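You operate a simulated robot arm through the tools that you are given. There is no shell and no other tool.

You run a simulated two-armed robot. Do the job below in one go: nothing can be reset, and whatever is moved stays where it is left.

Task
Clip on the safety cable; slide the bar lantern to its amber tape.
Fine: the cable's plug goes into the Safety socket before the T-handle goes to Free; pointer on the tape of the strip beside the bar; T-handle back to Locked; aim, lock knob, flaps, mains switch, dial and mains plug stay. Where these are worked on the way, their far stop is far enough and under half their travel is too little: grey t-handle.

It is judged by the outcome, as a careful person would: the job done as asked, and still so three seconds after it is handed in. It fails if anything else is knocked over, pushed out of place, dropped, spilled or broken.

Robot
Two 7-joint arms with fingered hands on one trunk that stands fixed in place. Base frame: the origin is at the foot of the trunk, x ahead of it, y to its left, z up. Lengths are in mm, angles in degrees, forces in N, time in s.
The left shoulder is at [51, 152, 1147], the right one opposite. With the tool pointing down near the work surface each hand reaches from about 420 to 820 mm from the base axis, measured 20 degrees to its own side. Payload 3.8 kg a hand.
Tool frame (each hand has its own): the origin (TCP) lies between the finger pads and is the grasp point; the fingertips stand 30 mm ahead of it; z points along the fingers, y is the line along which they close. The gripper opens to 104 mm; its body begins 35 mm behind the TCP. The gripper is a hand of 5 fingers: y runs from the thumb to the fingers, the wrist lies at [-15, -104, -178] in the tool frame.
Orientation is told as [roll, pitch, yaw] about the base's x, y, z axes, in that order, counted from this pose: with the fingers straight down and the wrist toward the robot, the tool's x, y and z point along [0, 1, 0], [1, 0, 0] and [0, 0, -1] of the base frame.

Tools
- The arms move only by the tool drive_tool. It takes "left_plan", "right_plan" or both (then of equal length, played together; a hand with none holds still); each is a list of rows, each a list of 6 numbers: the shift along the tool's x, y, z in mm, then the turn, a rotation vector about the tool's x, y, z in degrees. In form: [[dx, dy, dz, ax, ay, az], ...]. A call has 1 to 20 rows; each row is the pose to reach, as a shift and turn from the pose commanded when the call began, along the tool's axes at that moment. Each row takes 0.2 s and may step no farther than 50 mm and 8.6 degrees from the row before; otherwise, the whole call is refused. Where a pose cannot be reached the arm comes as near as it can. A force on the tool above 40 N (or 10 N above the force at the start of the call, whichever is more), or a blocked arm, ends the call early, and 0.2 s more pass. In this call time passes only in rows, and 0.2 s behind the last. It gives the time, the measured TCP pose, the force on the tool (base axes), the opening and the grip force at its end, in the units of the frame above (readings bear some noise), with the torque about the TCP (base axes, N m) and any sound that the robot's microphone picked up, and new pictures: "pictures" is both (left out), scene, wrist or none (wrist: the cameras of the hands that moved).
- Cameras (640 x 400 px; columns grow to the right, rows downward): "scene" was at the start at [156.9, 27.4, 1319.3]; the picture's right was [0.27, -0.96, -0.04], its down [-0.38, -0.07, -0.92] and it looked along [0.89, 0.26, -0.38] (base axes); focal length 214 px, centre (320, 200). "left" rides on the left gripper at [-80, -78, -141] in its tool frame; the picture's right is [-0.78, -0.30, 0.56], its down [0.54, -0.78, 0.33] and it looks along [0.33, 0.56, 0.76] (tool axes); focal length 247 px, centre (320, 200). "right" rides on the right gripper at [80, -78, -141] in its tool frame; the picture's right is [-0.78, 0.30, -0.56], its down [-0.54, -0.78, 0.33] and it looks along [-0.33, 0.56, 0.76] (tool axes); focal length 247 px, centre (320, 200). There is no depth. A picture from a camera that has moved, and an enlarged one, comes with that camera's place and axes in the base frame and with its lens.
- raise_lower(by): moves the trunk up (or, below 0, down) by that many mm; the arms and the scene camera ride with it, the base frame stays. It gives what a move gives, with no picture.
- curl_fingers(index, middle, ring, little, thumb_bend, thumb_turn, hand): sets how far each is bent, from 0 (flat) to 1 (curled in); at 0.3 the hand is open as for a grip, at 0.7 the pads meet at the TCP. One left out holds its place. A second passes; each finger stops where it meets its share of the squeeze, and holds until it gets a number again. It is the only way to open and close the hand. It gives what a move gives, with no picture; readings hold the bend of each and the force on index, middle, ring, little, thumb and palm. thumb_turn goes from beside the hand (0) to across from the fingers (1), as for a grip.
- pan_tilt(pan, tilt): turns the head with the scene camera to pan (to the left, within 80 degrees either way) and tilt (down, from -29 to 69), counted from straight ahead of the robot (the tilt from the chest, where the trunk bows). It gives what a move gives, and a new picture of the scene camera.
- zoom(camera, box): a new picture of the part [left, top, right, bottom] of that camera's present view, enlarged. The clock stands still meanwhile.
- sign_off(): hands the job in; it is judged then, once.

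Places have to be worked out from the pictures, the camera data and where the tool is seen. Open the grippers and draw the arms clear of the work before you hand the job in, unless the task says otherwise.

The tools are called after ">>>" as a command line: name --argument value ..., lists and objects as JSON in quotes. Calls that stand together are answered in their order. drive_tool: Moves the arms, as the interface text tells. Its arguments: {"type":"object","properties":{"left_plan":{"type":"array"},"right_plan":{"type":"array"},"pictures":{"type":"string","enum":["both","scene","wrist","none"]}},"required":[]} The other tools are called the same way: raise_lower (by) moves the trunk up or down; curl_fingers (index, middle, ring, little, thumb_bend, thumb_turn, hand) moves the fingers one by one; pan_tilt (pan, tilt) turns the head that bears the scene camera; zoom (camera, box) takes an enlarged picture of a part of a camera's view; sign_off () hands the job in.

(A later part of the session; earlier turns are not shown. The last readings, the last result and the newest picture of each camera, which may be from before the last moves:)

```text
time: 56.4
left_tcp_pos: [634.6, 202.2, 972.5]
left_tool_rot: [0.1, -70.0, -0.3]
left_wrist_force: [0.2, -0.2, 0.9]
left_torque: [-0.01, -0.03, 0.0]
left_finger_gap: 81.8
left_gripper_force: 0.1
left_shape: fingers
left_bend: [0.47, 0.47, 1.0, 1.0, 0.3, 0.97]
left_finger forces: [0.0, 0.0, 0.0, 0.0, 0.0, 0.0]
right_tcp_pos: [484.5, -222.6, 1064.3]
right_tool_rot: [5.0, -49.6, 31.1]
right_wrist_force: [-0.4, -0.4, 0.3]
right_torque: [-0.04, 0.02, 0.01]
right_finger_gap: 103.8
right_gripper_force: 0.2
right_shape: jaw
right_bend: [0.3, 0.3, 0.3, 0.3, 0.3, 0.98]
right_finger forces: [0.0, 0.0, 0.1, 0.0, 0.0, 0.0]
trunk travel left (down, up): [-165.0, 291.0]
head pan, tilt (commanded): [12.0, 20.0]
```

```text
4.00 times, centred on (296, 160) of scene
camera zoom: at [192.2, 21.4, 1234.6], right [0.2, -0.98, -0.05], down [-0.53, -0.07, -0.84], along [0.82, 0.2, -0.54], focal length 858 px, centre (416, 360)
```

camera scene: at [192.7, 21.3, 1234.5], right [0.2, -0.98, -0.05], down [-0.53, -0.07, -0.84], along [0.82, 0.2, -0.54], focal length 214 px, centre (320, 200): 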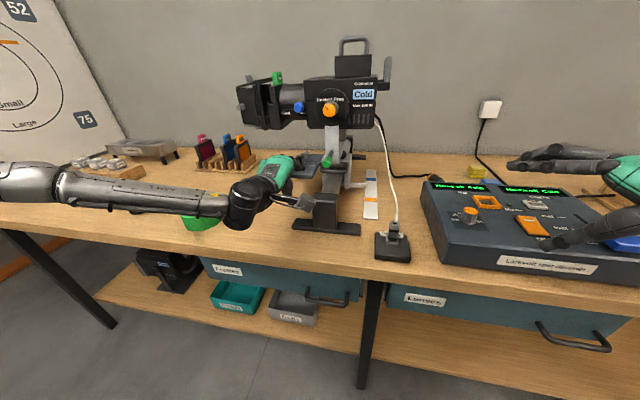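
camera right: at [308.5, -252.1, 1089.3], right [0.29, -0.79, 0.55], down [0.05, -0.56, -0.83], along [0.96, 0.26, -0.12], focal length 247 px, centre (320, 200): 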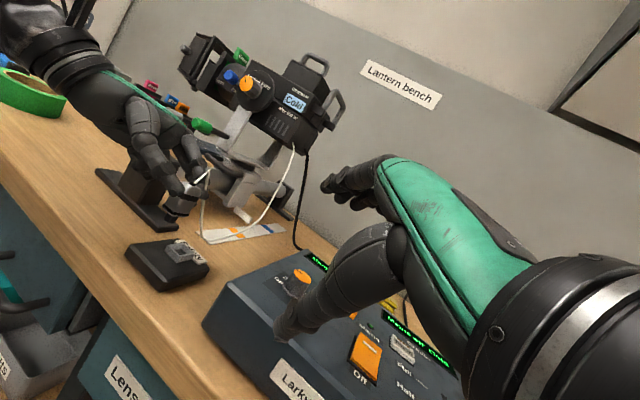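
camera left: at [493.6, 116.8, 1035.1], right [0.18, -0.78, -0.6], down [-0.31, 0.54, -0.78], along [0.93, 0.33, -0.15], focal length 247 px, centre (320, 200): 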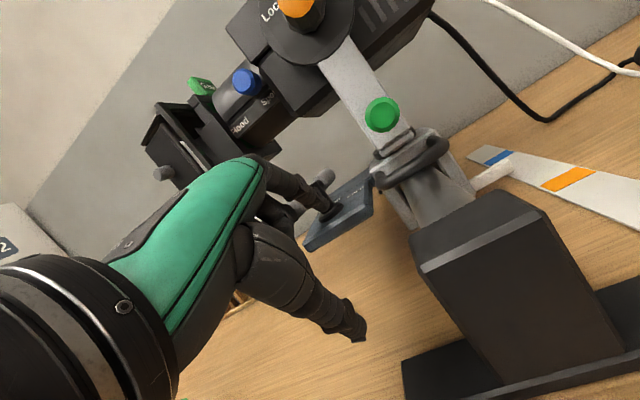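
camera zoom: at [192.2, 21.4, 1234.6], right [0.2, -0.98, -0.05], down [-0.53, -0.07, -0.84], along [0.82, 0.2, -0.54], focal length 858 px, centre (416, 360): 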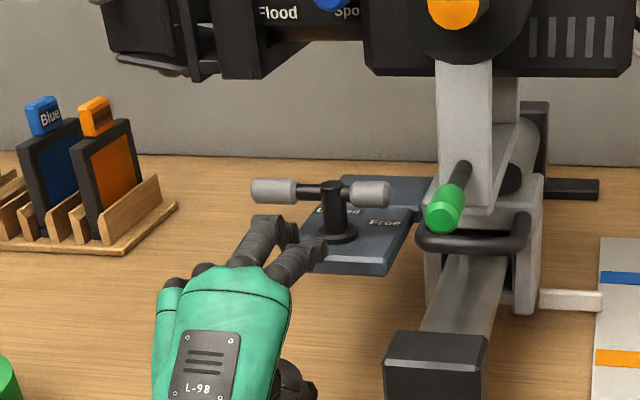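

The handle stays at Free (crosswise). The index tip is about at the plate's front edge, ~20 mm above it. I slide forward 45 mm with the plate between fingers and thumb.

>>> drive_tool --left_plan '[[0, 3, 15, 0, 0, 0], [0, 5.5, 30, 0, 0, 0], [0, 7.4, 45.2, 0, 0, 0]]' --pictures "none"

>>> zoom --camera "right" --box '[110, 80, 270, 180]'

>>> zoom --camera "scene" --box '[256, 130, 376, 205]'

>>> zoom --camera "left" --box '[240, 100, 480, 350]'

```text
time: 57.2
left_tcp_pos: [680.8, 202.9, 962.7]
left_tool_rot: [0.2, -69.9, -0.3]
left_wrist_force: [0.7, -0.2, -0.4]
left_torque: [-0.01, -0.03, -0.01]
left_finger_gap: 81.6
left_gripper_force: 0.1
left_shape: fingers
left_bend: [0.47, 0.47, 1.0, 1.0, 0.3, 0.97]
left_finger forces: [0.1, 0.1, 0.0, 0.0, 0.0, 0.0]
right_tcp_pos: [486.1, -223.4, 1063.1]
right_tool_rot: [5.0, -49.6, 31.2]
right_wrist_force: [1.1, 0.1, -0.9]
right_torque: [-0.01, 0.0, 0.02]
right_finger_gap: 104.4
right_gripper_force: 0.1
right_shape: jaw
right_bend: [0.3, 0.3, 0.3, 0.3, 0.3, 0.98]
right_finger forces: [0.0, 0.0, 0.0, 0.1, 0.0, 0.1]
trunk travel left (down, up): [-165.0, 291.0]
head pan, tilt (commanded): [12.0, 20.0]
```

```text
4.00 times, centred on (190, 130) of right
camera zoom: at [312.0, -249.8, 1099.0], right [0.27, -0.8, 0.54], down [0.07, -0.54, -0.84], along [0.96, 0.27, -0.09], focal length 988 px, centre (840, 480)
```

zoom: 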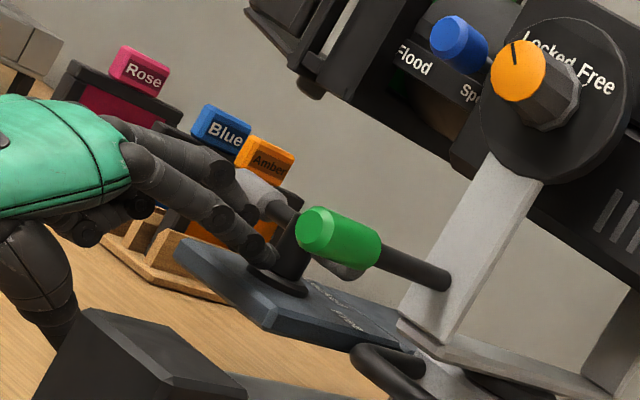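

```text
5.33 times, centred on (316, 168) of scene
camera zoom: at [192.6, 21.3, 1234.5], right [0.2, -0.98, -0.05], down [-0.53, -0.07, -0.84], along [0.82, 0.2, -0.54], focal length 1144 px, centre (341, 373)
```

zoom: 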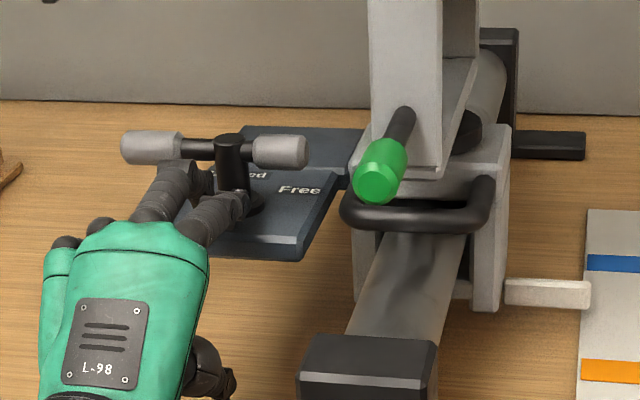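

```text
1.60 times, centred on (360, 225) of left
camera zoom: at [521.5, 121.7, 939.5], right [0.42, -0.78, -0.47], down [0.05, 0.54, -0.84], along [0.91, 0.33, 0.26], focal length 395 px, centre (256, 160)
```

zoom: 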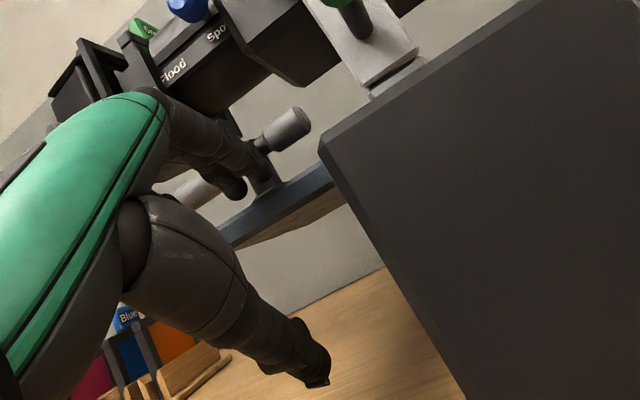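

The plate is between fingers (above) and thumb (below), with the index tip close to the handle's post foot. I back 8 mm and close to pinch the plate.

>>> drive_tool --left_plan '[[0, -2.7, -7.5, 0, 0, 0]]' --pictures "none"

>>> curl_fingers --hand "left" --index 0.8 --middle 0.8 --thumb_bend 0.8

>>> zoom --camera "right" --box '[110, 80, 270, 180]'

>>> zoom --camera "left" --box '[240, 100, 480, 350]'

>>> zoom --camera "scene" --box '[256, 130, 416, 230]'

```text
time: 57.6
left_tcp_pos: [673.7, 201.5, 964.9]
left_tool_rot: [0.1, -70.0, -0.4]
left_wrist_force: [0.4, 0.6, -0.4]
left_torque: [0.02, 0.03, 0.0]
left_finger_gap: 81.8
left_gripper_force: 0.0
left_shape: fingers
left_bend: [0.47, 0.47, 1.0, 1.0, 0.3, 0.97]
left_finger forces: [0.0, 0.0, 0.0, 0.0, 0.0, 0.0]
right_tcp_pos: [486.1, -223.0, 1065.6]
right_tool_rot: [5.0, -49.6, 31.2]
right_wrist_force: [0.4, 0.8, -0.6]
right_torque: [0.0, -0.04, 0.01]
right_finger_gap: 104.2
right_gripper_force: 0.0
right_shape: jaw
right_bend: [0.3, 0.3, 0.3, 0.3, 0.3, 0.98]
right_finger forces: [0.1, 0.0, 0.0, 0.1, 0.0, 0.1]
trunk travel left (down, up): [-165.0, 291.0]
head pan, tilt (commanded): [12.0, 20.0]
```

```text
time: 58.6
left_tcp_pos: [670.5, 200.5, 967.1]
left_tool_rot: [0.3, -70.3, -0.3]
left_wrist_force: [-2.7, 1.5, 16.3]
left_torque: [0.25, -0.65, 0.04]
left_finger_gap: 0.1
left_gripper_force: 8.1
left_shape: fingers
left_bend: [0.79, 0.59, 1.0, 1.0, 0.69, 0.97]
left_finger forces: [0.0, 16.4, 0.1, 0.1, 0.1, 0.1]
right_tcp_pos: [482.7, -224.1, 1064.6]
right_tool_rot: [4.9, -49.7, 31.2]
right_wrist_force: [-0.4, 0.2, -0.2]
right_torque: [0.0, 0.03, 0.03]
right_finger_gap: 103.8
right_gripper_force: 0.0
right_shape: jaw
right_bend: [0.3, 0.3, 0.3, 0.3, 0.3, 0.98]
right_finger forces: [0.1, 0.0, 0.1, 0.0, 0.0, 0.0]
trunk travel left (down, up): [-165.0, 291.0]
head pan, tilt (commanded): [12.0, 20.0]
```

```text
4.00 times, centred on (190, 130) of right
camera zoom: at [309.0, -250.1, 1100.1], right [0.27, -0.8, 0.54], down [0.08, -0.54, -0.84], along [0.96, 0.27, -0.09], focal length 988 px, centre (840, 480)
```

zoom: 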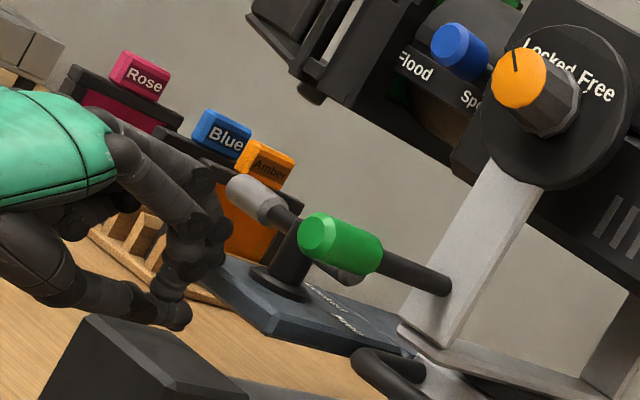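

```text
1.60 times, centred on (360, 225) of left
camera zoom: at [512.0, 121.0, 942.1], right [0.42, -0.78, -0.47], down [0.05, 0.54, -0.84], along [0.9, 0.33, 0.27], focal length 395 px, centre (256, 160)
```

zoom: 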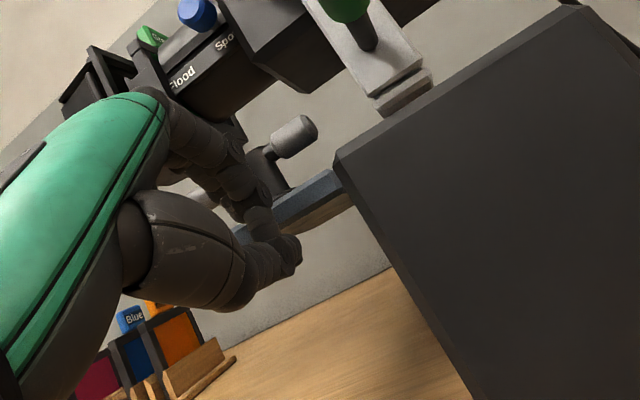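

```text
4.00 times, centred on (336, 180) of scene
camera zoom: at [189.3, 20.9, 1235.2], right [0.2, -0.98, -0.05], down [-0.53, -0.07, -0.84], along [0.82, 0.2, -0.53], focal length 858 px, centre (256, 280)
```

zoom: 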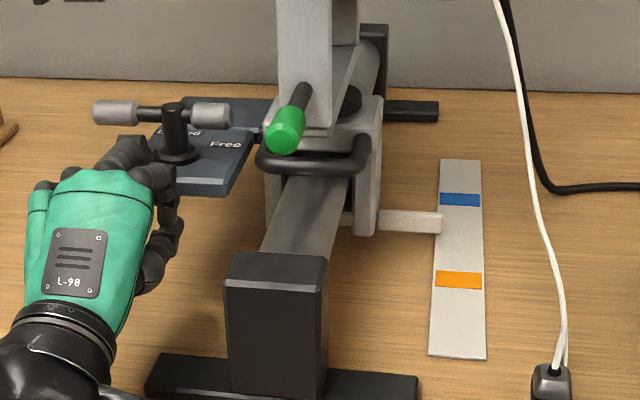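

Only the middle finger caught the plate; index and thumb closed in front of its edge. I reopen, go 13 mm further in, then close the fingers onto the top first and the thumb after.

>>> curl_fingers --hand "left" --index 0.46 --middle 0.46 --thumb_bend 0.4

>>> drive_tool --left_plan '[[0, 1.6, 6, 0, 0, 0], [0, 3.3, 12.5, 0, 0, 0]]' --pictures "none"

>>> curl_fingers --hand "left" --index 0.62 --middle 0.62 --thumb_bend 0.8

>>> zoom --camera "right" --box '[110, 80, 270, 180]'

>>> zoom --camera "left" --box '[240, 100, 480, 350]'

```text
time: 59.6
left_tcp_pos: [672.6, 200.8, 963.4]
left_tool_rot: [0.2, -70.0, -0.3]
left_wrist_force: [-0.1, 0.1, 0.6]
left_torque: [-0.02, -0.01, 0.03]
left_finger_gap: 69.6
left_gripper_force: 0.0
left_shape: fingers
left_bend: [0.46, 0.46, 1.0, 1.0, 0.4, 0.97]
left_finger forces: [0.1, 0.0, 0.1, 0.1, 0.0, 0.1]
right_tcp_pos: [486.3, -223.4, 1064.0]
right_tool_rot: [5.0, -49.6, 31.1]
right_wrist_force: [1.1, -0.1, -0.4]
right_torque: [-0.02, -0.02, 0.02]
right_finger_gap: 104.0
right_gripper_force: 0.1
right_shape: jaw
right_bend: [0.3, 0.3, 0.3, 0.3, 0.3, 0.98]
right_finger forces: [0.0, 0.0, 0.0, 0.0, 0.1, 0.0]
trunk travel left (down, up): [-165.0, 291.0]
head pan, tilt (commanded): [12.0, 20.0]
```

```text
time: 60.2
left_tcp_pos: [686.5, 201.9, 962.9]
left_tool_rot: [0.0, -69.9, -0.2]
left_wrist_force: [0.1, 0.0, -0.1]
left_torque: [0.03, -0.02, 0.0]
left_finger_gap: 69.5
left_gripper_force: 0.1
left_shape: fingers
left_bend: [0.46, 0.46, 1.0, 1.0, 0.4, 0.97]
left_finger forces: [0.1, 0.0, 0.0, 0.0, 0.0, 0.0]
right_tcp_pos: [486.2, -223.3, 1064.6]
right_tool_rot: [5.0, -49.7, 31.1]
right_wrist_force: [0.5, -1.0, 0.0]
right_torque: [0.01, -0.01, -0.01]
right_finger_gap: 103.7
right_gripper_force: 0.0
right_shape: jaw
right_bend: [0.3, 0.3, 0.3, 0.3, 0.3, 0.98]
right_finger forces: [0.0, 0.0, 0.0, 0.0, 0.1, 0.0]
trunk travel left (down, up): [-165.0, 291.0]
head pan, tilt (commanded): [12.0, 20.0]
```

```text
time: 61.2
left_tcp_pos: [686.4, 200.2, 965.2]
left_tool_rot: [0.1, -70.3, -0.3]
left_wrist_force: [4.1, 1.8, 10.5]
left_torque: [0.02, -0.3, 0.05]
left_finger_gap: 5.1
left_gripper_force: 4.9
left_shape: fingers
left_bend: [0.55, 0.57, 1.0, 1.0, 0.8, 0.97]
left_finger forces: [5.0, 5.5, 0.1, 0.1, 0.1, 0.1]
right_tcp_pos: [484.9, -222.4, 1065.3]
right_tool_rot: [5.0, -49.6, 31.2]
right_wrist_force: [-0.4, -0.1, -1.0]
right_torque: [0.02, -0.01, -0.01]
right_finger_gap: 104.3
right_gripper_force: 0.0
right_shape: jaw
right_bend: [0.3, 0.3, 0.3, 0.3, 0.3, 0.98]
right_finger forces: [0.0, 0.0, 0.1, 0.0, 0.0, 0.0]
trunk travel left (down, up): [-165.0, 291.0]
head pan, tilt (commanded): [12.0, 20.0]
```

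```text
4.00 times, centred on (190, 130) of right
camera zoom: at [310.8, -249.9, 1099.5], right [0.27, -0.8, 0.54], down [0.08, -0.54, -0.84], along [0.96, 0.27, -0.09], focal length 988 px, centre (840, 480)
```

zoom: 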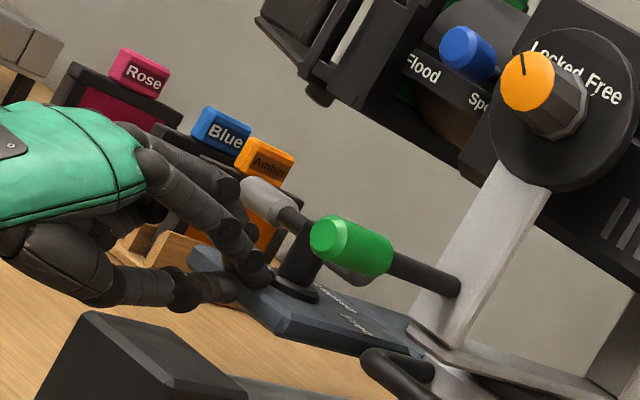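

```text
1.60 times, centred on (360, 225) of left
camera zoom: at [527.0, 120.7, 940.4], right [0.42, -0.78, -0.47], down [0.05, 0.54, -0.84], along [0.91, 0.33, 0.27], focal length 395 px, centre (256, 160)
```

zoom: 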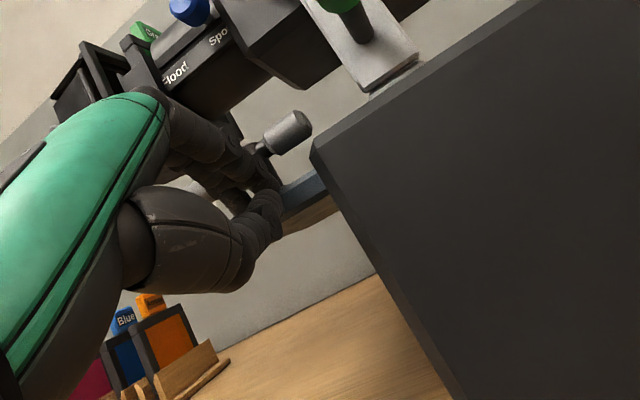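

Index and middle press on the plate top (5 N each), though the thumb isn't bearing underneath. I try dragging 10 mm toward me with this friction hold and see whether the carriage follows.

>>> drive_tool --left_plan '[[0, -1.7, -4.7, 0, 0, 0], [0, -3.4, -9.4, 0, 0, 0]]' --pictures "none"

>>> zoom --camera "right" --box '[110, 80, 270, 180]'

>>> zoom --camera "scene" --box '[256, 130, 416, 230]'

```text
time: 61.8
left_tcp_pos: [673.5, 202.2, 962.4]
left_tool_rot: [0.0, -70.1, -0.3]
left_wrist_force: [4.2, 1.4, 11.1]
left_torque: [-0.01, -0.34, 0.02]
left_finger_gap: 6.3
left_gripper_force: 5.8
left_shape: fingers
left_bend: [0.55, 0.56, 1.0, 1.0, 0.8, 0.97]
left_finger forces: [5.5, 6.2, 0.0, 0.0, 0.0, 0.0]
right_tcp_pos: [484.9, -222.6, 1063.6]
right_tool_rot: [5.1, -49.6, 31.3]
right_wrist_force: [0.1, -0.7, -0.1]
right_torque: [0.0, 0.02, -0.02]
right_finger_gap: 104.2
right_gripper_force: 0.1
right_shape: jaw
right_bend: [0.3, 0.3, 0.3, 0.3, 0.3, 0.98]
right_finger forces: [0.0, 0.1, 0.0, 0.1, 0.1, 0.1]
trunk travel left (down, up): [-165.0, 291.0]
head pan, tilt (commanded): [12.0, 20.0]
```

```text
4.00 times, centred on (190, 130) of right
camera zoom: at [310.3, -250.0, 1099.7], right [0.27, -0.8, 0.54], down [0.08, -0.54, -0.84], along [0.96, 0.27, -0.09], focal length 988 px, centre (840, 480)
```

zoom: 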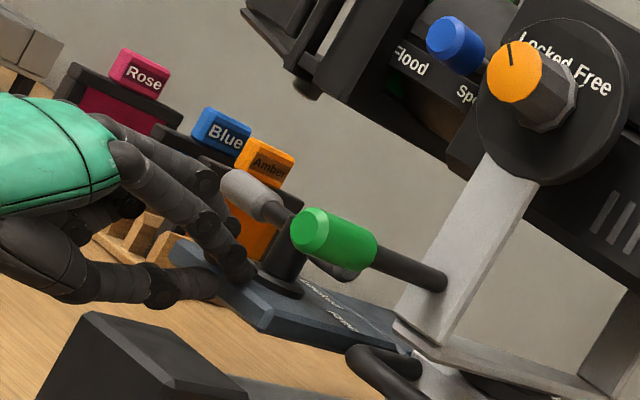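

```text
4.00 times, centred on (336, 180) of scene
camera zoom: at [190.7, 21.1, 1234.9], right [0.2, -0.98, -0.05], down [-0.53, -0.07, -0.84], along [0.82, 0.2, -0.54], focal length 858 px, centre (256, 280)
```

zoom: 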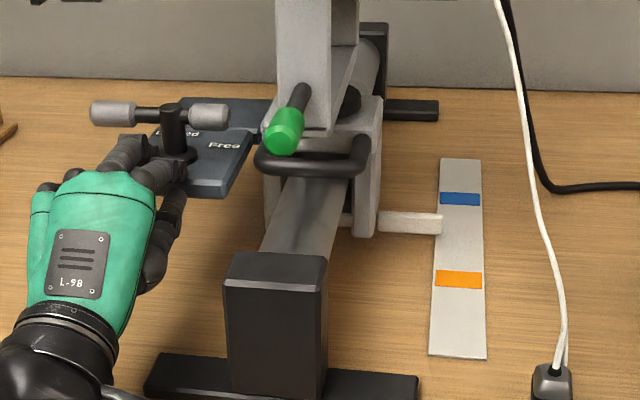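

The carriage followed (lever and knob shifted with it) with only ~4 N drag. I zoom on pointer and tape to see how far is left.

>>> zoom --camera "right" --box '[220, 190, 340, 265]'

>>> zoom --camera "scene" --box '[346, 165, 386, 225]'

```text
5.33 times, centred on (280, 228) of right
camera zoom: at [310.3, -250.0, 1099.7], right [0.27, -0.8, 0.54], down [0.08, -0.54, -0.84], along [0.96, 0.27, -0.09], focal length 1317 px, centre (533, 53)
```

zoom: 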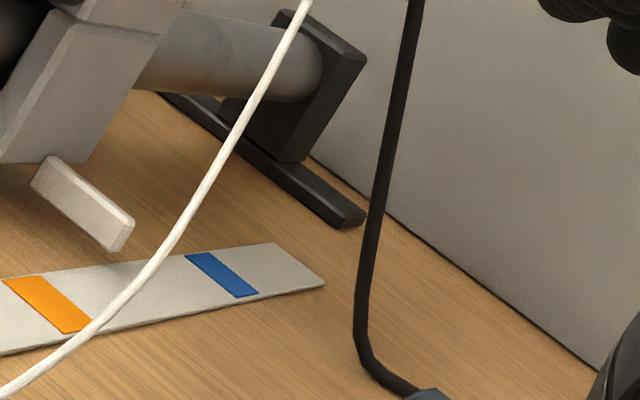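

```text
6.67 times, centred on (366, 195) of scene
camera zoom: at [190.7, 21.1, 1234.9], right [0.2, -0.98, -0.05], down [-0.53, -0.07, -0.84], along [0.82, 0.2, -0.54], focal length 1430 px, centre (13, 233)
```

zoom: 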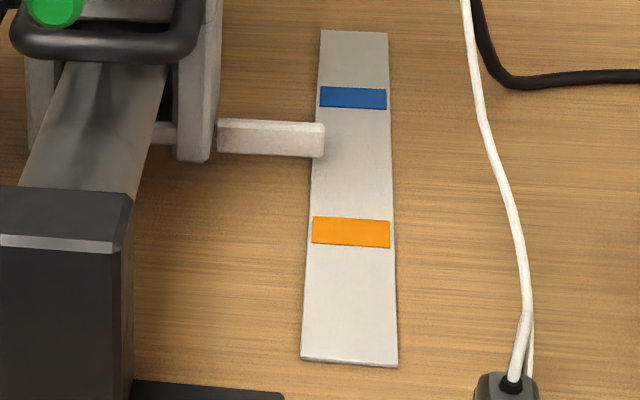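

Pointer near face is at X≈837, amber tape spans X≈755–781 (centre ≈768), so about 70 mm of travel remains. I drag 30 mm toward me in small steps.

>>> drive_tool --left_plan '[[0, -1.7, -4.7, 0, 0, 0], [0, -3.4, -9.4, 0, 0, 0], [0, -5.1, -14.1, 0, 0, 0], [0, -6.8, -18.8, 0, 0, 0], [0, -8.5, -23.5, 0, 0, 0], [0, -10.3, -28.2, 0, 0, 0]]' --pictures "none"

>>> zoom --camera "scene" --box '[346, 165, 386, 225]'

>>> zoom --camera "right" --box '[60, 80, 300, 280]'

```text
time: 63.2
left_tcp_pos: [643.1, 201.4, 962.8]
left_tool_rot: [0.2, -70.1, -0.5]
left_wrist_force: [3.8, 0.1, 11.3]
left_torque: [0.03, -0.35, 0.01]
left_finger_gap: 6.6
left_gripper_force: 6.0
left_shape: fingers
left_bend: [0.54, 0.56, 1.0, 1.0, 0.8, 0.97]
left_finger forces: [5.6, 6.2, 0.1, 0.0, 0.1, 0.0]
right_tcp_pos: [484.6, -224.6, 1066.3]
right_tool_rot: [4.9, -49.5, 31.2]
right_wrist_force: [0.3, -0.2, -0.2]
right_torque: [0.01, -0.03, -0.04]
right_finger_gap: 104.1
right_gripper_force: 0.0
right_shape: jaw
right_bend: [0.3, 0.3, 0.3, 0.3, 0.3, 0.98]
right_finger forces: [0.0, 0.0, 0.0, 0.0, 0.0, 0.0]
trunk travel left (down, up): [-165.0, 291.0]
head pan, tilt (commanded): [12.0, 20.0]
```

```text
6.67 times, centred on (366, 195) of scene
camera zoom: at [190.8, 21.1, 1234.9], right [0.2, -0.98, -0.05], down [-0.53, -0.07, -0.84], along [0.82, 0.2, -0.54], focal length 1430 px, centre (13, 233)
```

zoom: 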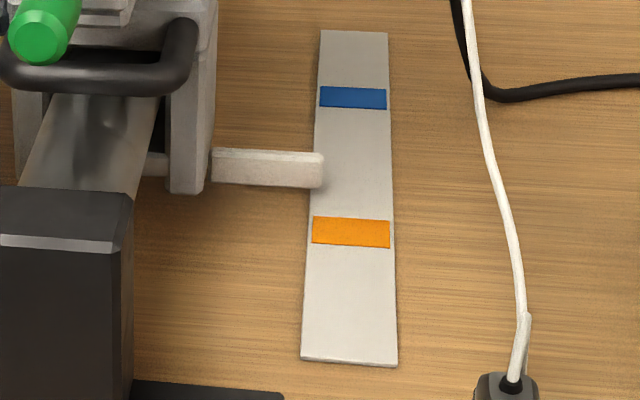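

```text
2.00 times, centred on (180, 180) of right
camera zoom: at [310.3, -250.0, 1099.6], right [0.27, -0.8, 0.54], down [0.08, -0.54, -0.84], along [0.96, 0.27, -0.09], focal length 494 px, centre (600, 240)
```

zoom: 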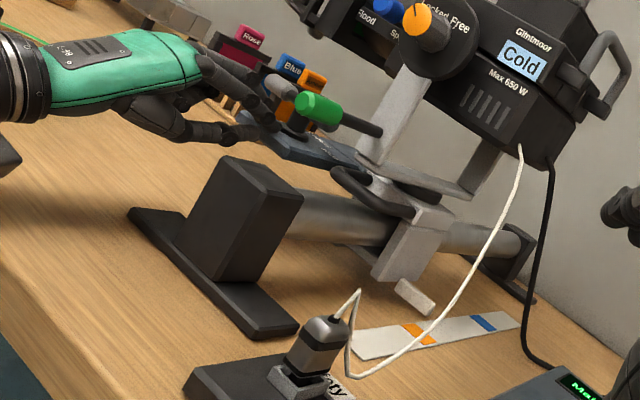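

The carriage tracks one-to-one (pointer now at X≈807). I drag another 38 mm, which should bring it onto the amber tape.

>>> drive_tool --left_plan '[[0, -1.7, -4.7, 0, 0, 0], [0, -3.4, -9.4, 0, 0, 0], [0, -5.1, -14.1, 0, 0, 0], [0, -6.8, -18.8, 0, 0, 0], [0, -8.5, -23.5, 0, 0, 0], [0, -10.3, -28.2, 0, 0, 0], [0, -12, -32.5, 0, 0, 0], [0, -13, -35.7, 0, 0, 0]]' --pictures "none"

>>> zoom --camera "scene" --box '[346, 165, 386, 225]'

>>> zoom --camera "right" --box '[200, 190, 320, 265]'

```text
time: 65.0
left_tcp_pos: [607.6, 202.0, 963.9]
left_tool_rot: [0.3, -70.1, -0.3]
left_wrist_force: [3.6, 0.7, 11.0]
left_torque: [-0.01, -0.31, 0.02]
left_finger_gap: 6.6
left_gripper_force: 5.3
left_shape: fingers
left_bend: [0.54, 0.56, 1.0, 1.0, 0.8, 0.97]
left_finger forces: [4.9, 5.3, 0.1, 0.0, 0.1, 0.1]
right_tcp_pos: [484.3, -224.5, 1065.0]
right_tool_rot: [4.9, -49.6, 31.1]
right_wrist_force: [0.2, 0.6, 0.1]
right_torque: [-0.02, -0.01, 0.01]
right_finger_gap: 104.2
right_gripper_force: 0.0
right_shape: jaw
right_bend: [0.3, 0.3, 0.3, 0.3, 0.3, 0.98]
right_finger forces: [0.0, 0.0, 0.0, 0.1, 0.1, 0.0]
trunk travel left (down, up): [-165.0, 291.0]
head pan, tilt (commanded): [12.0, 20.0]
```

```text
6.67 times, centred on (366, 195) of scene
camera zoom: at [191.4, 20.9, 1234.8], right [0.2, -0.98, -0.05], down [-0.53, -0.07, -0.84], along [0.82, 0.2, -0.54], focal length 1430 px, centre (13, 233)
```

zoom: 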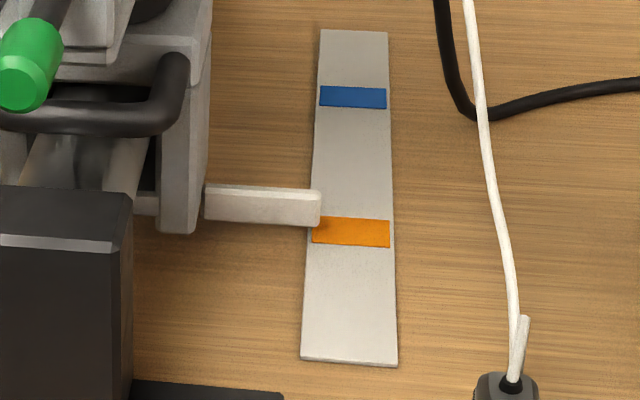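

```text
5.33 times, centred on (260, 228) of right
camera zoom: at [310.8, -250.1, 1099.4], right [0.27, -0.8, 0.54], down [0.08, -0.54, -0.84], along [0.96, 0.27, -0.09], focal length 1317 px, centre (640, 53)
```

zoom: 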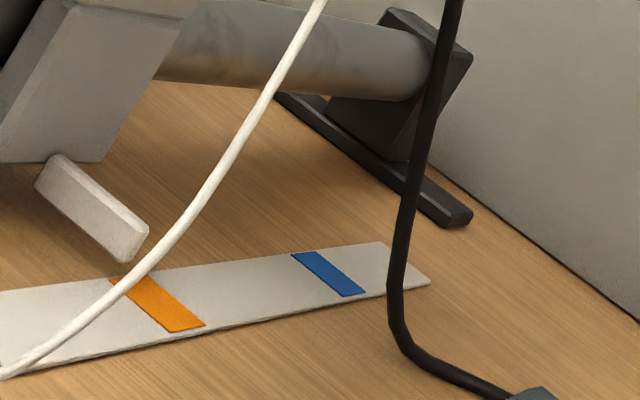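

Triangulating both views, the pointer's underside is ~12 mm above the strip, so parallax had fooled me: the tape spans X≈774–797 at strip level and the pointer is at ≈770–775, an overshoot of ~13 mm. I push the carriage back 13 mm with the same hold.

>>> drive_tool --left_plan '[[0, 1.5, 4.1, 0, 0, 0], [0, 3, 8.2, 0, 0, 0], [0, 4.6, 12.6, 0, 0, 0]]' --pictures "none"

>>> zoom --camera "scene" --box '[346, 165, 386, 225]'

>>> zoom --camera "right" --box '[210, 205, 290, 265]'

>>> zoom --camera "right" --box '[100, 80, 260, 180]'

```text
time: 65.8
left_tcp_pos: [619.6, 200.9, 963.9]
left_tool_rot: [0.1, -70.2, -0.1]
left_wrist_force: [-4.1, 1.6, 15.9]
left_torque: [-0.01, -0.55, 0.04]
left_finger_gap: 5.4
left_gripper_force: 7.4
left_shape: fingers
left_bend: [0.55, 0.56, 1.0, 1.0, 0.8, 0.97]
left_finger forces: [7.4, 7.6, 0.0, 0.1, 0.0, 0.1]
right_tcp_pos: [483.5, -223.8, 1065.8]
right_tool_rot: [4.9, -49.8, 31.2]
right_wrist_force: [-0.5, -0.4, -0.9]
right_torque: [-0.04, 0.01, 0.0]
right_finger_gap: 103.8
right_gripper_force: 0.1
right_shape: jaw
right_bend: [0.3, 0.3, 0.3, 0.3, 0.3, 0.98]
right_finger forces: [0.0, 0.0, 0.1, 0.1, 0.0, 0.0]
trunk travel left (down, up): [-165.0, 291.0]
head pan, tilt (commanded): [12.0, 20.0]
```

```text
6.67 times, centred on (366, 195) of scene
camera zoom: at [189.6, 21.2, 1235.1], right [0.2, -0.98, -0.05], down [-0.53, -0.07, -0.84], along [0.82, 0.2, -0.53], focal length 1430 px, centre (13, 233)
```

zoom: 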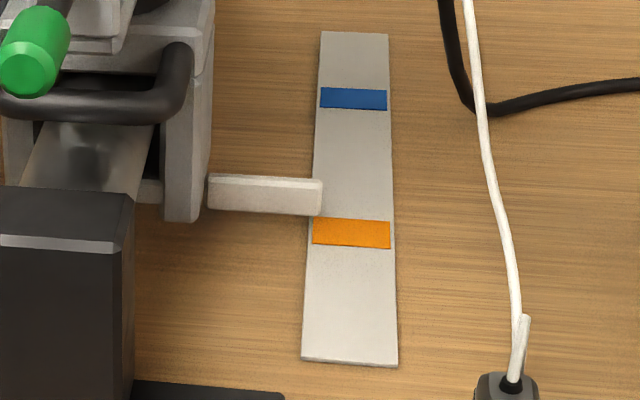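

```text
6.67 times, centred on (250, 235) of right
camera zoom: at [309.3, -249.9, 1100.0], right [0.27, -0.8, 0.54], down [0.08, -0.54, -0.84], along [0.96, 0.27, -0.09], focal length 1646 px, centre (787, -33)
```

zoom: 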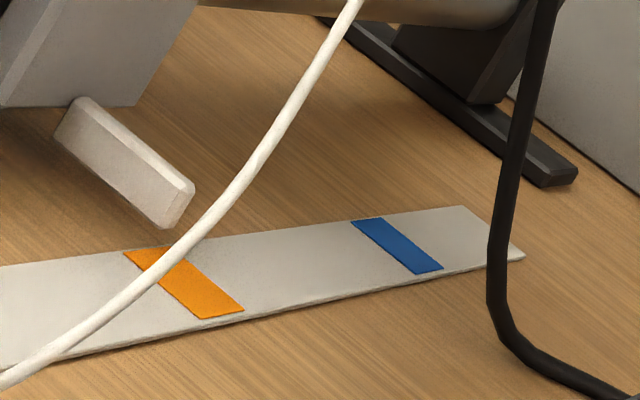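

```text
4.00 times, centred on (180, 130) of right
camera zoom: at [309.3, -249.9, 1100.0], right [0.27, -0.8, 0.54], down [0.08, -0.54, -0.84], along [0.96, 0.27, -0.09], focal length 988 px, centre (880, 480)
```

zoom: 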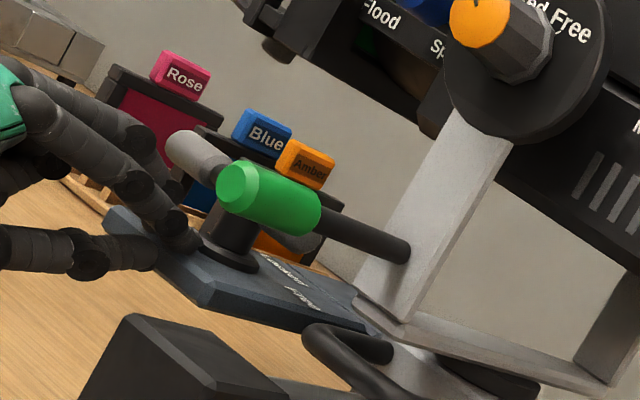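

Re-triangulated: the tape spans X≈772–791 and the pointer sits at ≈783 — on the amber tape, within ~1.5 mm of its middle. I open the fingers slightly and draw straight back off the plate.

>>> curl_fingers --hand "left" --index 0.5 --middle 0.5 --thumb_bend 0.6

>>> drive_tool --left_plan '[[0, -1.5, -9.8, 0, 0, 0], [0, -5, -20, 0, 0, 0], [0, -10, -35, 0, 0, 0], [0, -16, -52, 0, 0, 0]]' --pictures "none"

>>> zoom --camera "scene" --box '[346, 165, 386, 225]'

>>> zoom --camera "right" --box '[210, 205, 290, 265]'

>>> zoom --camera "right" --box '[40, 70, 280, 280]'

```text
time: 66.8
left_tcp_pos: [621.9, 200.5, 961.9]
left_tool_rot: [0.2, -70.0, -0.2]
left_wrist_force: [0.3, 0.6, -0.8]
left_torque: [0.01, -0.04, 0.03]
left_finger_gap: 38.8
left_gripper_force: 0.0
left_shape: fingers
left_bend: [0.5, 0.5, 1.0, 1.0, 0.6, 0.97]
left_finger forces: [0.0, 0.0, 0.0, 0.1, 0.0, 0.0]
right_tcp_pos: [486.6, -222.0, 1063.8]
right_tool_rot: [5.0, -49.5, 31.1]
right_wrist_force: [0.4, 0.3, -0.4]
right_torque: [-0.01, 0.01, 0.02]
right_finger_gap: 104.1
right_gripper_force: 0.1
right_shape: jaw
right_bend: [0.3, 0.3, 0.3, 0.3, 0.3, 0.98]
right_finger forces: [0.0, 0.0, 0.1, 0.0, 0.1, 0.0]
trunk travel left (down, up): [-165.0, 291.0]
head pan, tilt (commanded): [12.0, 20.0]
```

```text
time: 67.8
left_tcp_pos: [567.2, 200.0, 965.9]
left_tool_rot: [0.2, -70.2, -0.3]
left_wrist_force: [-0.4, 0.0, 0.3]
left_torque: [-0.02, 0.02, -0.01]
left_finger_gap: 39.2
left_gripper_force: 0.0
left_shape: fingers
left_bend: [0.5, 0.5, 1.0, 1.0, 0.6, 0.97]
left_finger forces: [0.0, 0.0, 0.1, 0.0, 0.1, 0.0]
right_tcp_pos: [485.5, -223.4, 1064.4]
right_tool_rot: [5.0, -49.5, 31.3]
right_wrist_force: [0.1, 0.0, 0.4]
right_torque: [-0.01, 0.0, -0.01]
right_finger_gap: 104.0
right_gripper_force: 0.1
right_shape: jaw
right_bend: [0.3, 0.3, 0.3, 0.3, 0.3, 0.98]
right_finger forces: [0.0, 0.0, 0.1, 0.1, 0.0, 0.0]
trunk travel left (down, up): [-165.0, 291.0]
head pan, tilt (commanded): [12.0, 20.0]
```

```text
6.67 times, centred on (366, 195) of scene
camera zoom: at [191.7, 21.5, 1234.7], right [0.2, -0.98, -0.05], down [-0.53, -0.07, -0.84], along [0.82, 0.2, -0.54], focal length 1430 px, centre (13, 233)
```

zoom: 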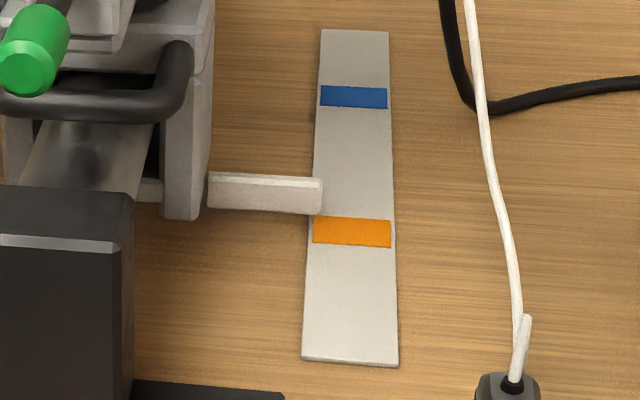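

```text
6.67 times, centred on (250, 235) of right
camera zoom: at [311.1, -249.6, 1099.4], right [0.27, -0.8, 0.54], down [0.08, -0.54, -0.84], along [0.96, 0.27, -0.09], focal length 1646 px, centre (787, -33)
```

zoom: 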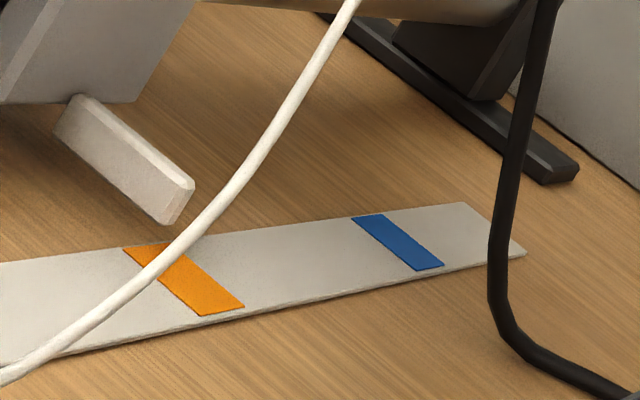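

```text
1.90 times, centred on (160, 175) of right
camera zoom: at [311.1, -249.6, 1099.4], right [0.27, -0.8, 0.54], down [0.08, -0.54, -0.84], along [0.96, 0.27, -0.09], focal length 470 px, centre (625, 248)
```

zoom: 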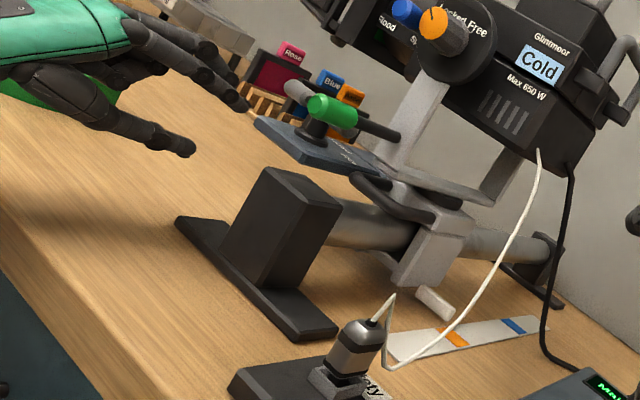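

The pointer stayed on the tape. Now to turn the handle back: I'll push its right-hand grip away from me with the index finger. I reshape the hand and bring it in front of the handle.

>>> curl_fingers --hand "left" --index 0.45 --middle 1 --thumb_bend 0.3

>>> drive_tool --left_plan '[[-8, 9, -5, 6.25, 0, 0], [-16, 18, -8, 12.5, 0, 0], [-24, 27, -5, 18.75, 0, 0], [-32, 36, 0, 25, 0, 0]]' --pictures "none"

>>> zoom --camera "left" --box '[200, 60, 520, 260]'

>>> zoom --camera "right" --box '[100, 90, 228, 170]'

>>> zoom --camera "scene" --box '[246, 130, 366, 205]'

```text
time: 68.8
left_tcp_pos: [567.7, 201.5, 965.8]
left_tool_rot: [0.2, -70.0, -0.4]
left_wrist_force: [0.4, 0.0, 0.1]
left_torque: [-0.02, -0.04, 0.02]
left_finger_gap: 83.8
left_gripper_force: 0.1
left_shape: fingers
left_bend: [0.45, 1.0, 1.0, 1.0, 0.3, 0.97]
left_finger forces: [0.0, 0.0, 0.1, 0.0, 0.0, 0.0]
right_tcp_pos: [487.1, -222.9, 1063.5]
right_tool_rot: [5.0, -49.6, 31.1]
right_wrist_force: [-0.4, 0.2, -0.4]
right_torque: [0.02, 0.01, -0.01]
right_finger_gap: 104.0
right_gripper_force: 0.1
right_shape: jaw
right_bend: [0.3, 0.3, 0.3, 0.3, 0.3, 0.98]
right_finger forces: [0.1, 0.0, 0.0, 0.0, 0.0, 0.1]
trunk travel left (down, up): [-165.0, 291.0]
head pan, tilt (commanded): [12.0, 20.0]
```

```text
time: 69.8
left_tcp_pos: [579.6, 166.5, 997.6]
left_tool_rot: [0.1, -45.0, -0.3]
left_wrist_force: [-0.4, 1.2, 0.2]
left_torque: [-0.01, 0.0, 0.0]
left_finger_gap: 84.0
left_gripper_force: 0.0
left_shape: fingers
left_bend: [0.45, 1.0, 1.0, 1.0, 0.3, 0.97]
left_finger forces: [0.0, 0.0, 0.0, 0.0, 0.0, 0.0]
right_tcp_pos: [485.1, -224.5, 1064.8]
right_tool_rot: [5.1, -49.6, 31.0]
right_wrist_force: [-0.6, 0.1, -0.2]
right_torque: [0.01, 0.02, -0.04]
right_finger_gap: 103.9
right_gripper_force: 0.1
right_shape: jaw
right_bend: [0.3, 0.3, 0.3, 0.3, 0.3, 0.98]
right_finger forces: [0.1, 0.0, 0.0, 0.0, 0.0, 0.0]
trunk travel left (down, up): [-165.0, 291.0]
head pan, tilt (commanded): [12.0, 20.0]
```

```text
2.00 times, centred on (360, 160) of left
camera zoom: at [424.4, 87.5, 1044.5], right [0.18, -0.78, -0.6], down [-0.31, 0.54, -0.78], along [0.93, 0.33, -0.15], focal length 494 px, centre (240, 280)
```

zoom: 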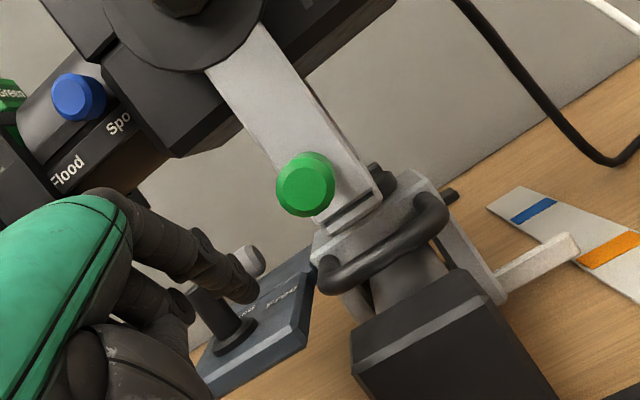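

```text
5.00 times, centred on (164, 130) of right
camera zoom: at [311.5, -250.3, 1099.1], right [0.27, -0.8, 0.54], down [0.08, -0.54, -0.84], along [0.96, 0.27, -0.09], focal length 1235 px, centre (1100, 550)
```

zoom: 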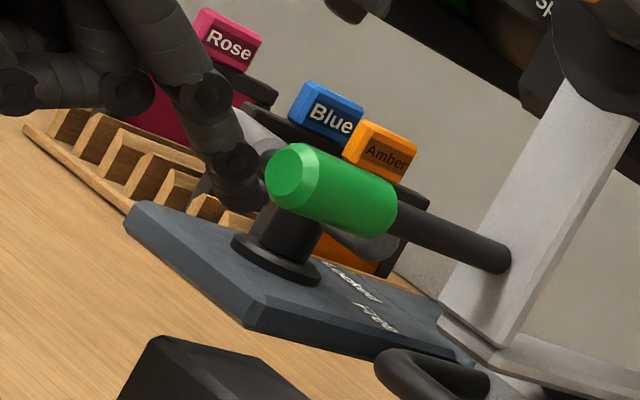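

```text
5.33 times, centred on (306, 168) of scene
camera zoom: at [192.1, 20.8, 1234.6], right [0.2, -0.98, -0.05], down [-0.53, -0.07, -0.84], along [0.82, 0.2, -0.54], focal length 1144 px, centre (395, 373)
```

zoom: 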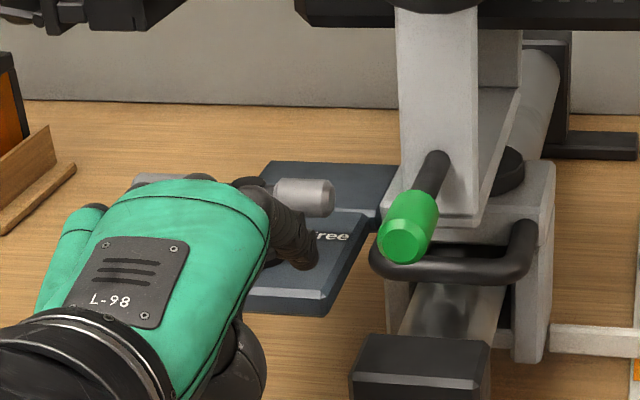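

The handle post is now at about (695,209) with its right grip spanning y≈165–195. I bring the index tip just in front of that grip's outer part.

>>> drive_tool --left_plan '[[5, 8, 12, 0, 0, 0], [10.5, 16, 24, 0, 0, 0], [10.5, 24, 33.5, 0, 0, 0]]' --pictures "none"

>>> zoom --camera "right" --box '[100, 90, 228, 170]'

>>> zoom --camera "scene" --box '[246, 130, 366, 205]'

>>> zoom --camera "left" --box '[256, 110, 416, 230]'

```text
time: 70.6
left_tcp_pos: [620.3, 179.3, 992.8]
left_tool_rot: [0.1, -45.0, -0.2]
left_wrist_force: [-0.4, -0.1, 0.1]
left_torque: [-0.04, -0.02, -0.05]
left_finger_gap: 83.6
left_gripper_force: 0.1
left_shape: fingers
left_bend: [0.45, 1.0, 1.0, 1.0, 0.3, 0.97]
left_finger forces: [0.0, 0.0, 0.0, 0.0, 0.0, 0.1]
right_tcp_pos: [485.7, -223.7, 1064.7]
right_tool_rot: [5.1, -49.5, 31.1]
right_wrist_force: [0.3, 0.0, -0.1]
right_torque: [0.0, 0.02, 0.0]
right_finger_gap: 103.9
right_gripper_force: 0.0
right_shape: jaw
right_bend: [0.3, 0.3, 0.3, 0.3, 0.3, 0.98]
right_finger forces: [0.0, 0.1, 0.0, 0.1, 0.0, 0.0]
trunk travel left (down, up): [-165.0, 291.0]
head pan, tilt (commanded): [12.0, 20.0]
```

```text
5.00 times, centred on (164, 130) of right
camera zoom: at [311.9, -249.8, 1099.1], right [0.27, -0.8, 0.54], down [0.07, -0.54, -0.84], along [0.96, 0.27, -0.09], focal length 1235 px, centre (1100, 550)
```

zoom: 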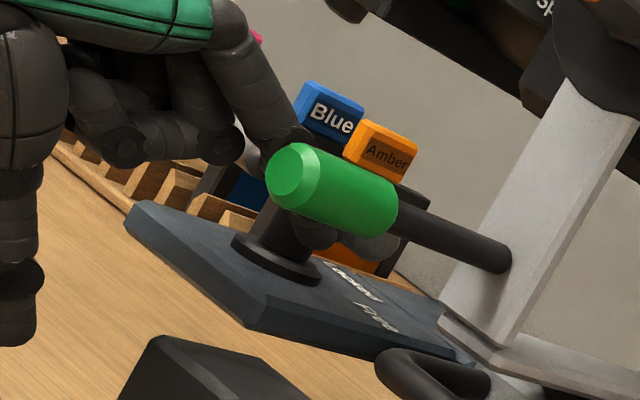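

```text
5.33 times, centred on (306, 168) of scene
camera zoom: at [192.5, 21.3, 1234.5], right [0.2, -0.98, -0.05], down [-0.53, -0.07, -0.84], along [0.82, 0.2, -0.54], focal length 1144 px, centre (395, 373)
```

zoom: 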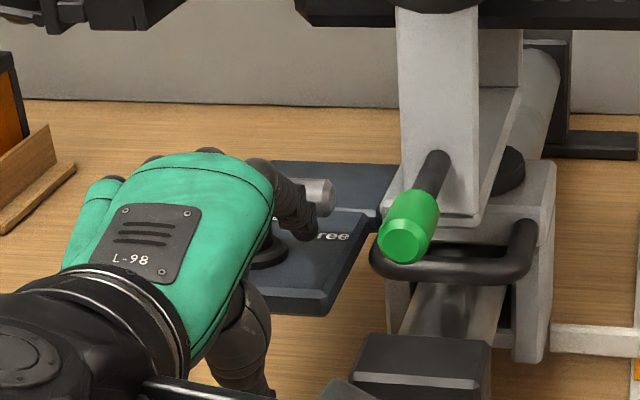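

```text
3.33 times, centred on (336, 170) of left
camera zoom: at [465.6, 99.1, 1037.8], right [0.18, -0.78, -0.6], down [-0.31, 0.54, -0.78], along [0.93, 0.33, -0.14], focal length 823 px, centre (267, 300)
```

zoom: 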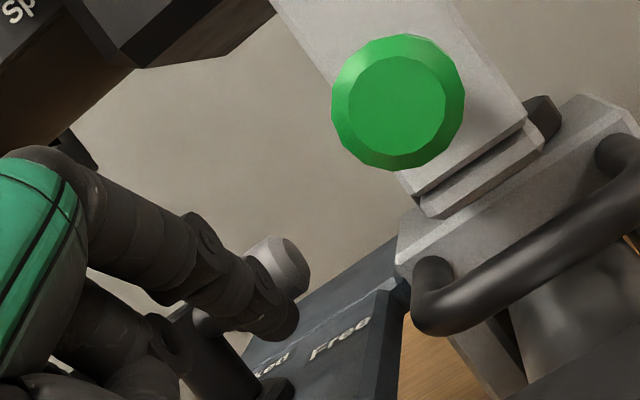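

The index finger stands in front of the right grip. I push it away from me gently, first to about 30° of turn.

>>> drive_tool --left_plan '[[0, 5.3, 5.3, 0, 0, 0], [-1, 10.6, 10.6, 0, 0, 0], [-2, 15.9, 15.9, 0, 0, 0], [-3, 21.2, 21.2, 0, 0, 0]]' --pictures "none"

>>> zoom --camera "scene" --box '[246, 130, 366, 205]'

>>> zoom --camera "left" --box '[256, 110, 416, 230]'

>>> zoom --camera "right" --box '[100, 90, 228, 170]'

```text
time: 71.6
left_tcp_pos: [651.0, 175.1, 992.1]
left_tool_rot: [0.1, -45.2, -0.2]
left_wrist_force: [-0.6, -0.7, -1.2]
left_torque: [0.0, 0.05, 0.01]
left_finger_gap: 81.0
left_gripper_force: 1.1
left_shape: fingers
left_bend: [0.47, 1.0, 1.0, 1.0, 0.3, 0.97]
left_finger forces: [1.6, 0.1, 0.1, 0.0, 0.0, 0.0]
right_tcp_pos: [485.7, -222.8, 1063.9]
right_tool_rot: [5.0, -49.6, 31.2]
right_wrist_force: [-0.2, 0.8, 0.8]
right_torque: [0.0, -0.03, -0.01]
right_finger_gap: 104.0
right_gripper_force: 0.1
right_shape: jaw
right_bend: [0.3, 0.3, 0.3, 0.3, 0.3, 0.98]
right_finger forces: [0.0, 0.0, 0.0, 0.1, 0.0, 0.1]
trunk travel left (down, up): [-165.0, 291.0]
head pan, tilt (commanded): [12.0, 20.0]
```

```text
5.33 times, centred on (306, 168) of scene
camera zoom: at [192.2, 21.1, 1234.6], right [0.2, -0.98, -0.05], down [-0.53, -0.07, -0.84], along [0.82, 0.2, -0.54], focal length 1144 px, centre (395, 373)
```

zoom: 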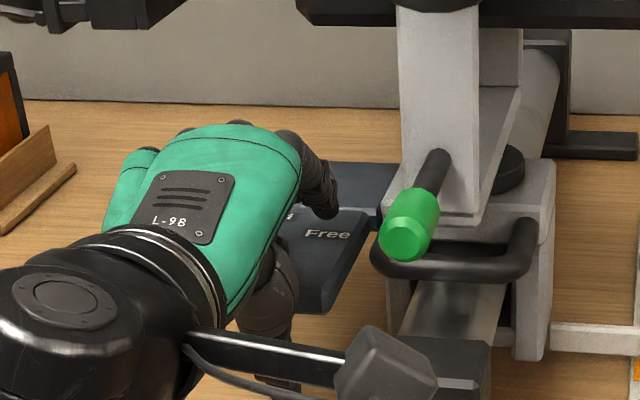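

```text
3.33 times, centred on (336, 170) of left
camera zoom: at [496.5, 96.5, 1038.2], right [0.18, -0.78, -0.6], down [-0.31, 0.54, -0.78], along [0.93, 0.33, -0.14], focal length 823 px, centre (267, 300)
```

zoom: 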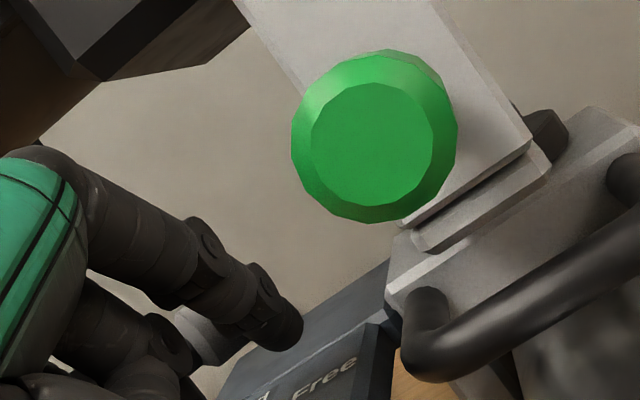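

```text
5.00 times, centred on (164, 130) of right
camera zoom: at [311.6, -250.0, 1099.2], right [0.27, -0.8, 0.54], down [0.08, -0.54, -0.84], along [0.96, 0.27, -0.09], focal length 1235 px, centre (1100, 550)
```

zoom: 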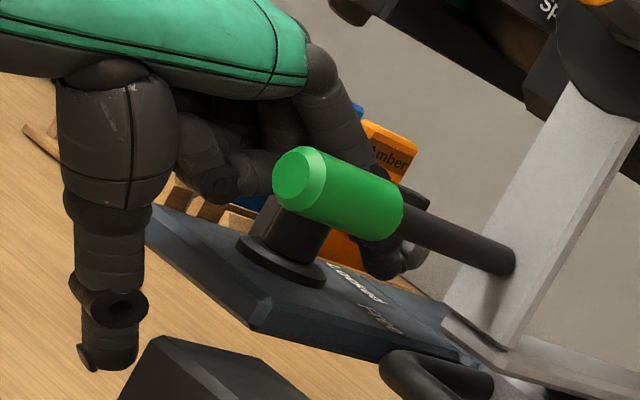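

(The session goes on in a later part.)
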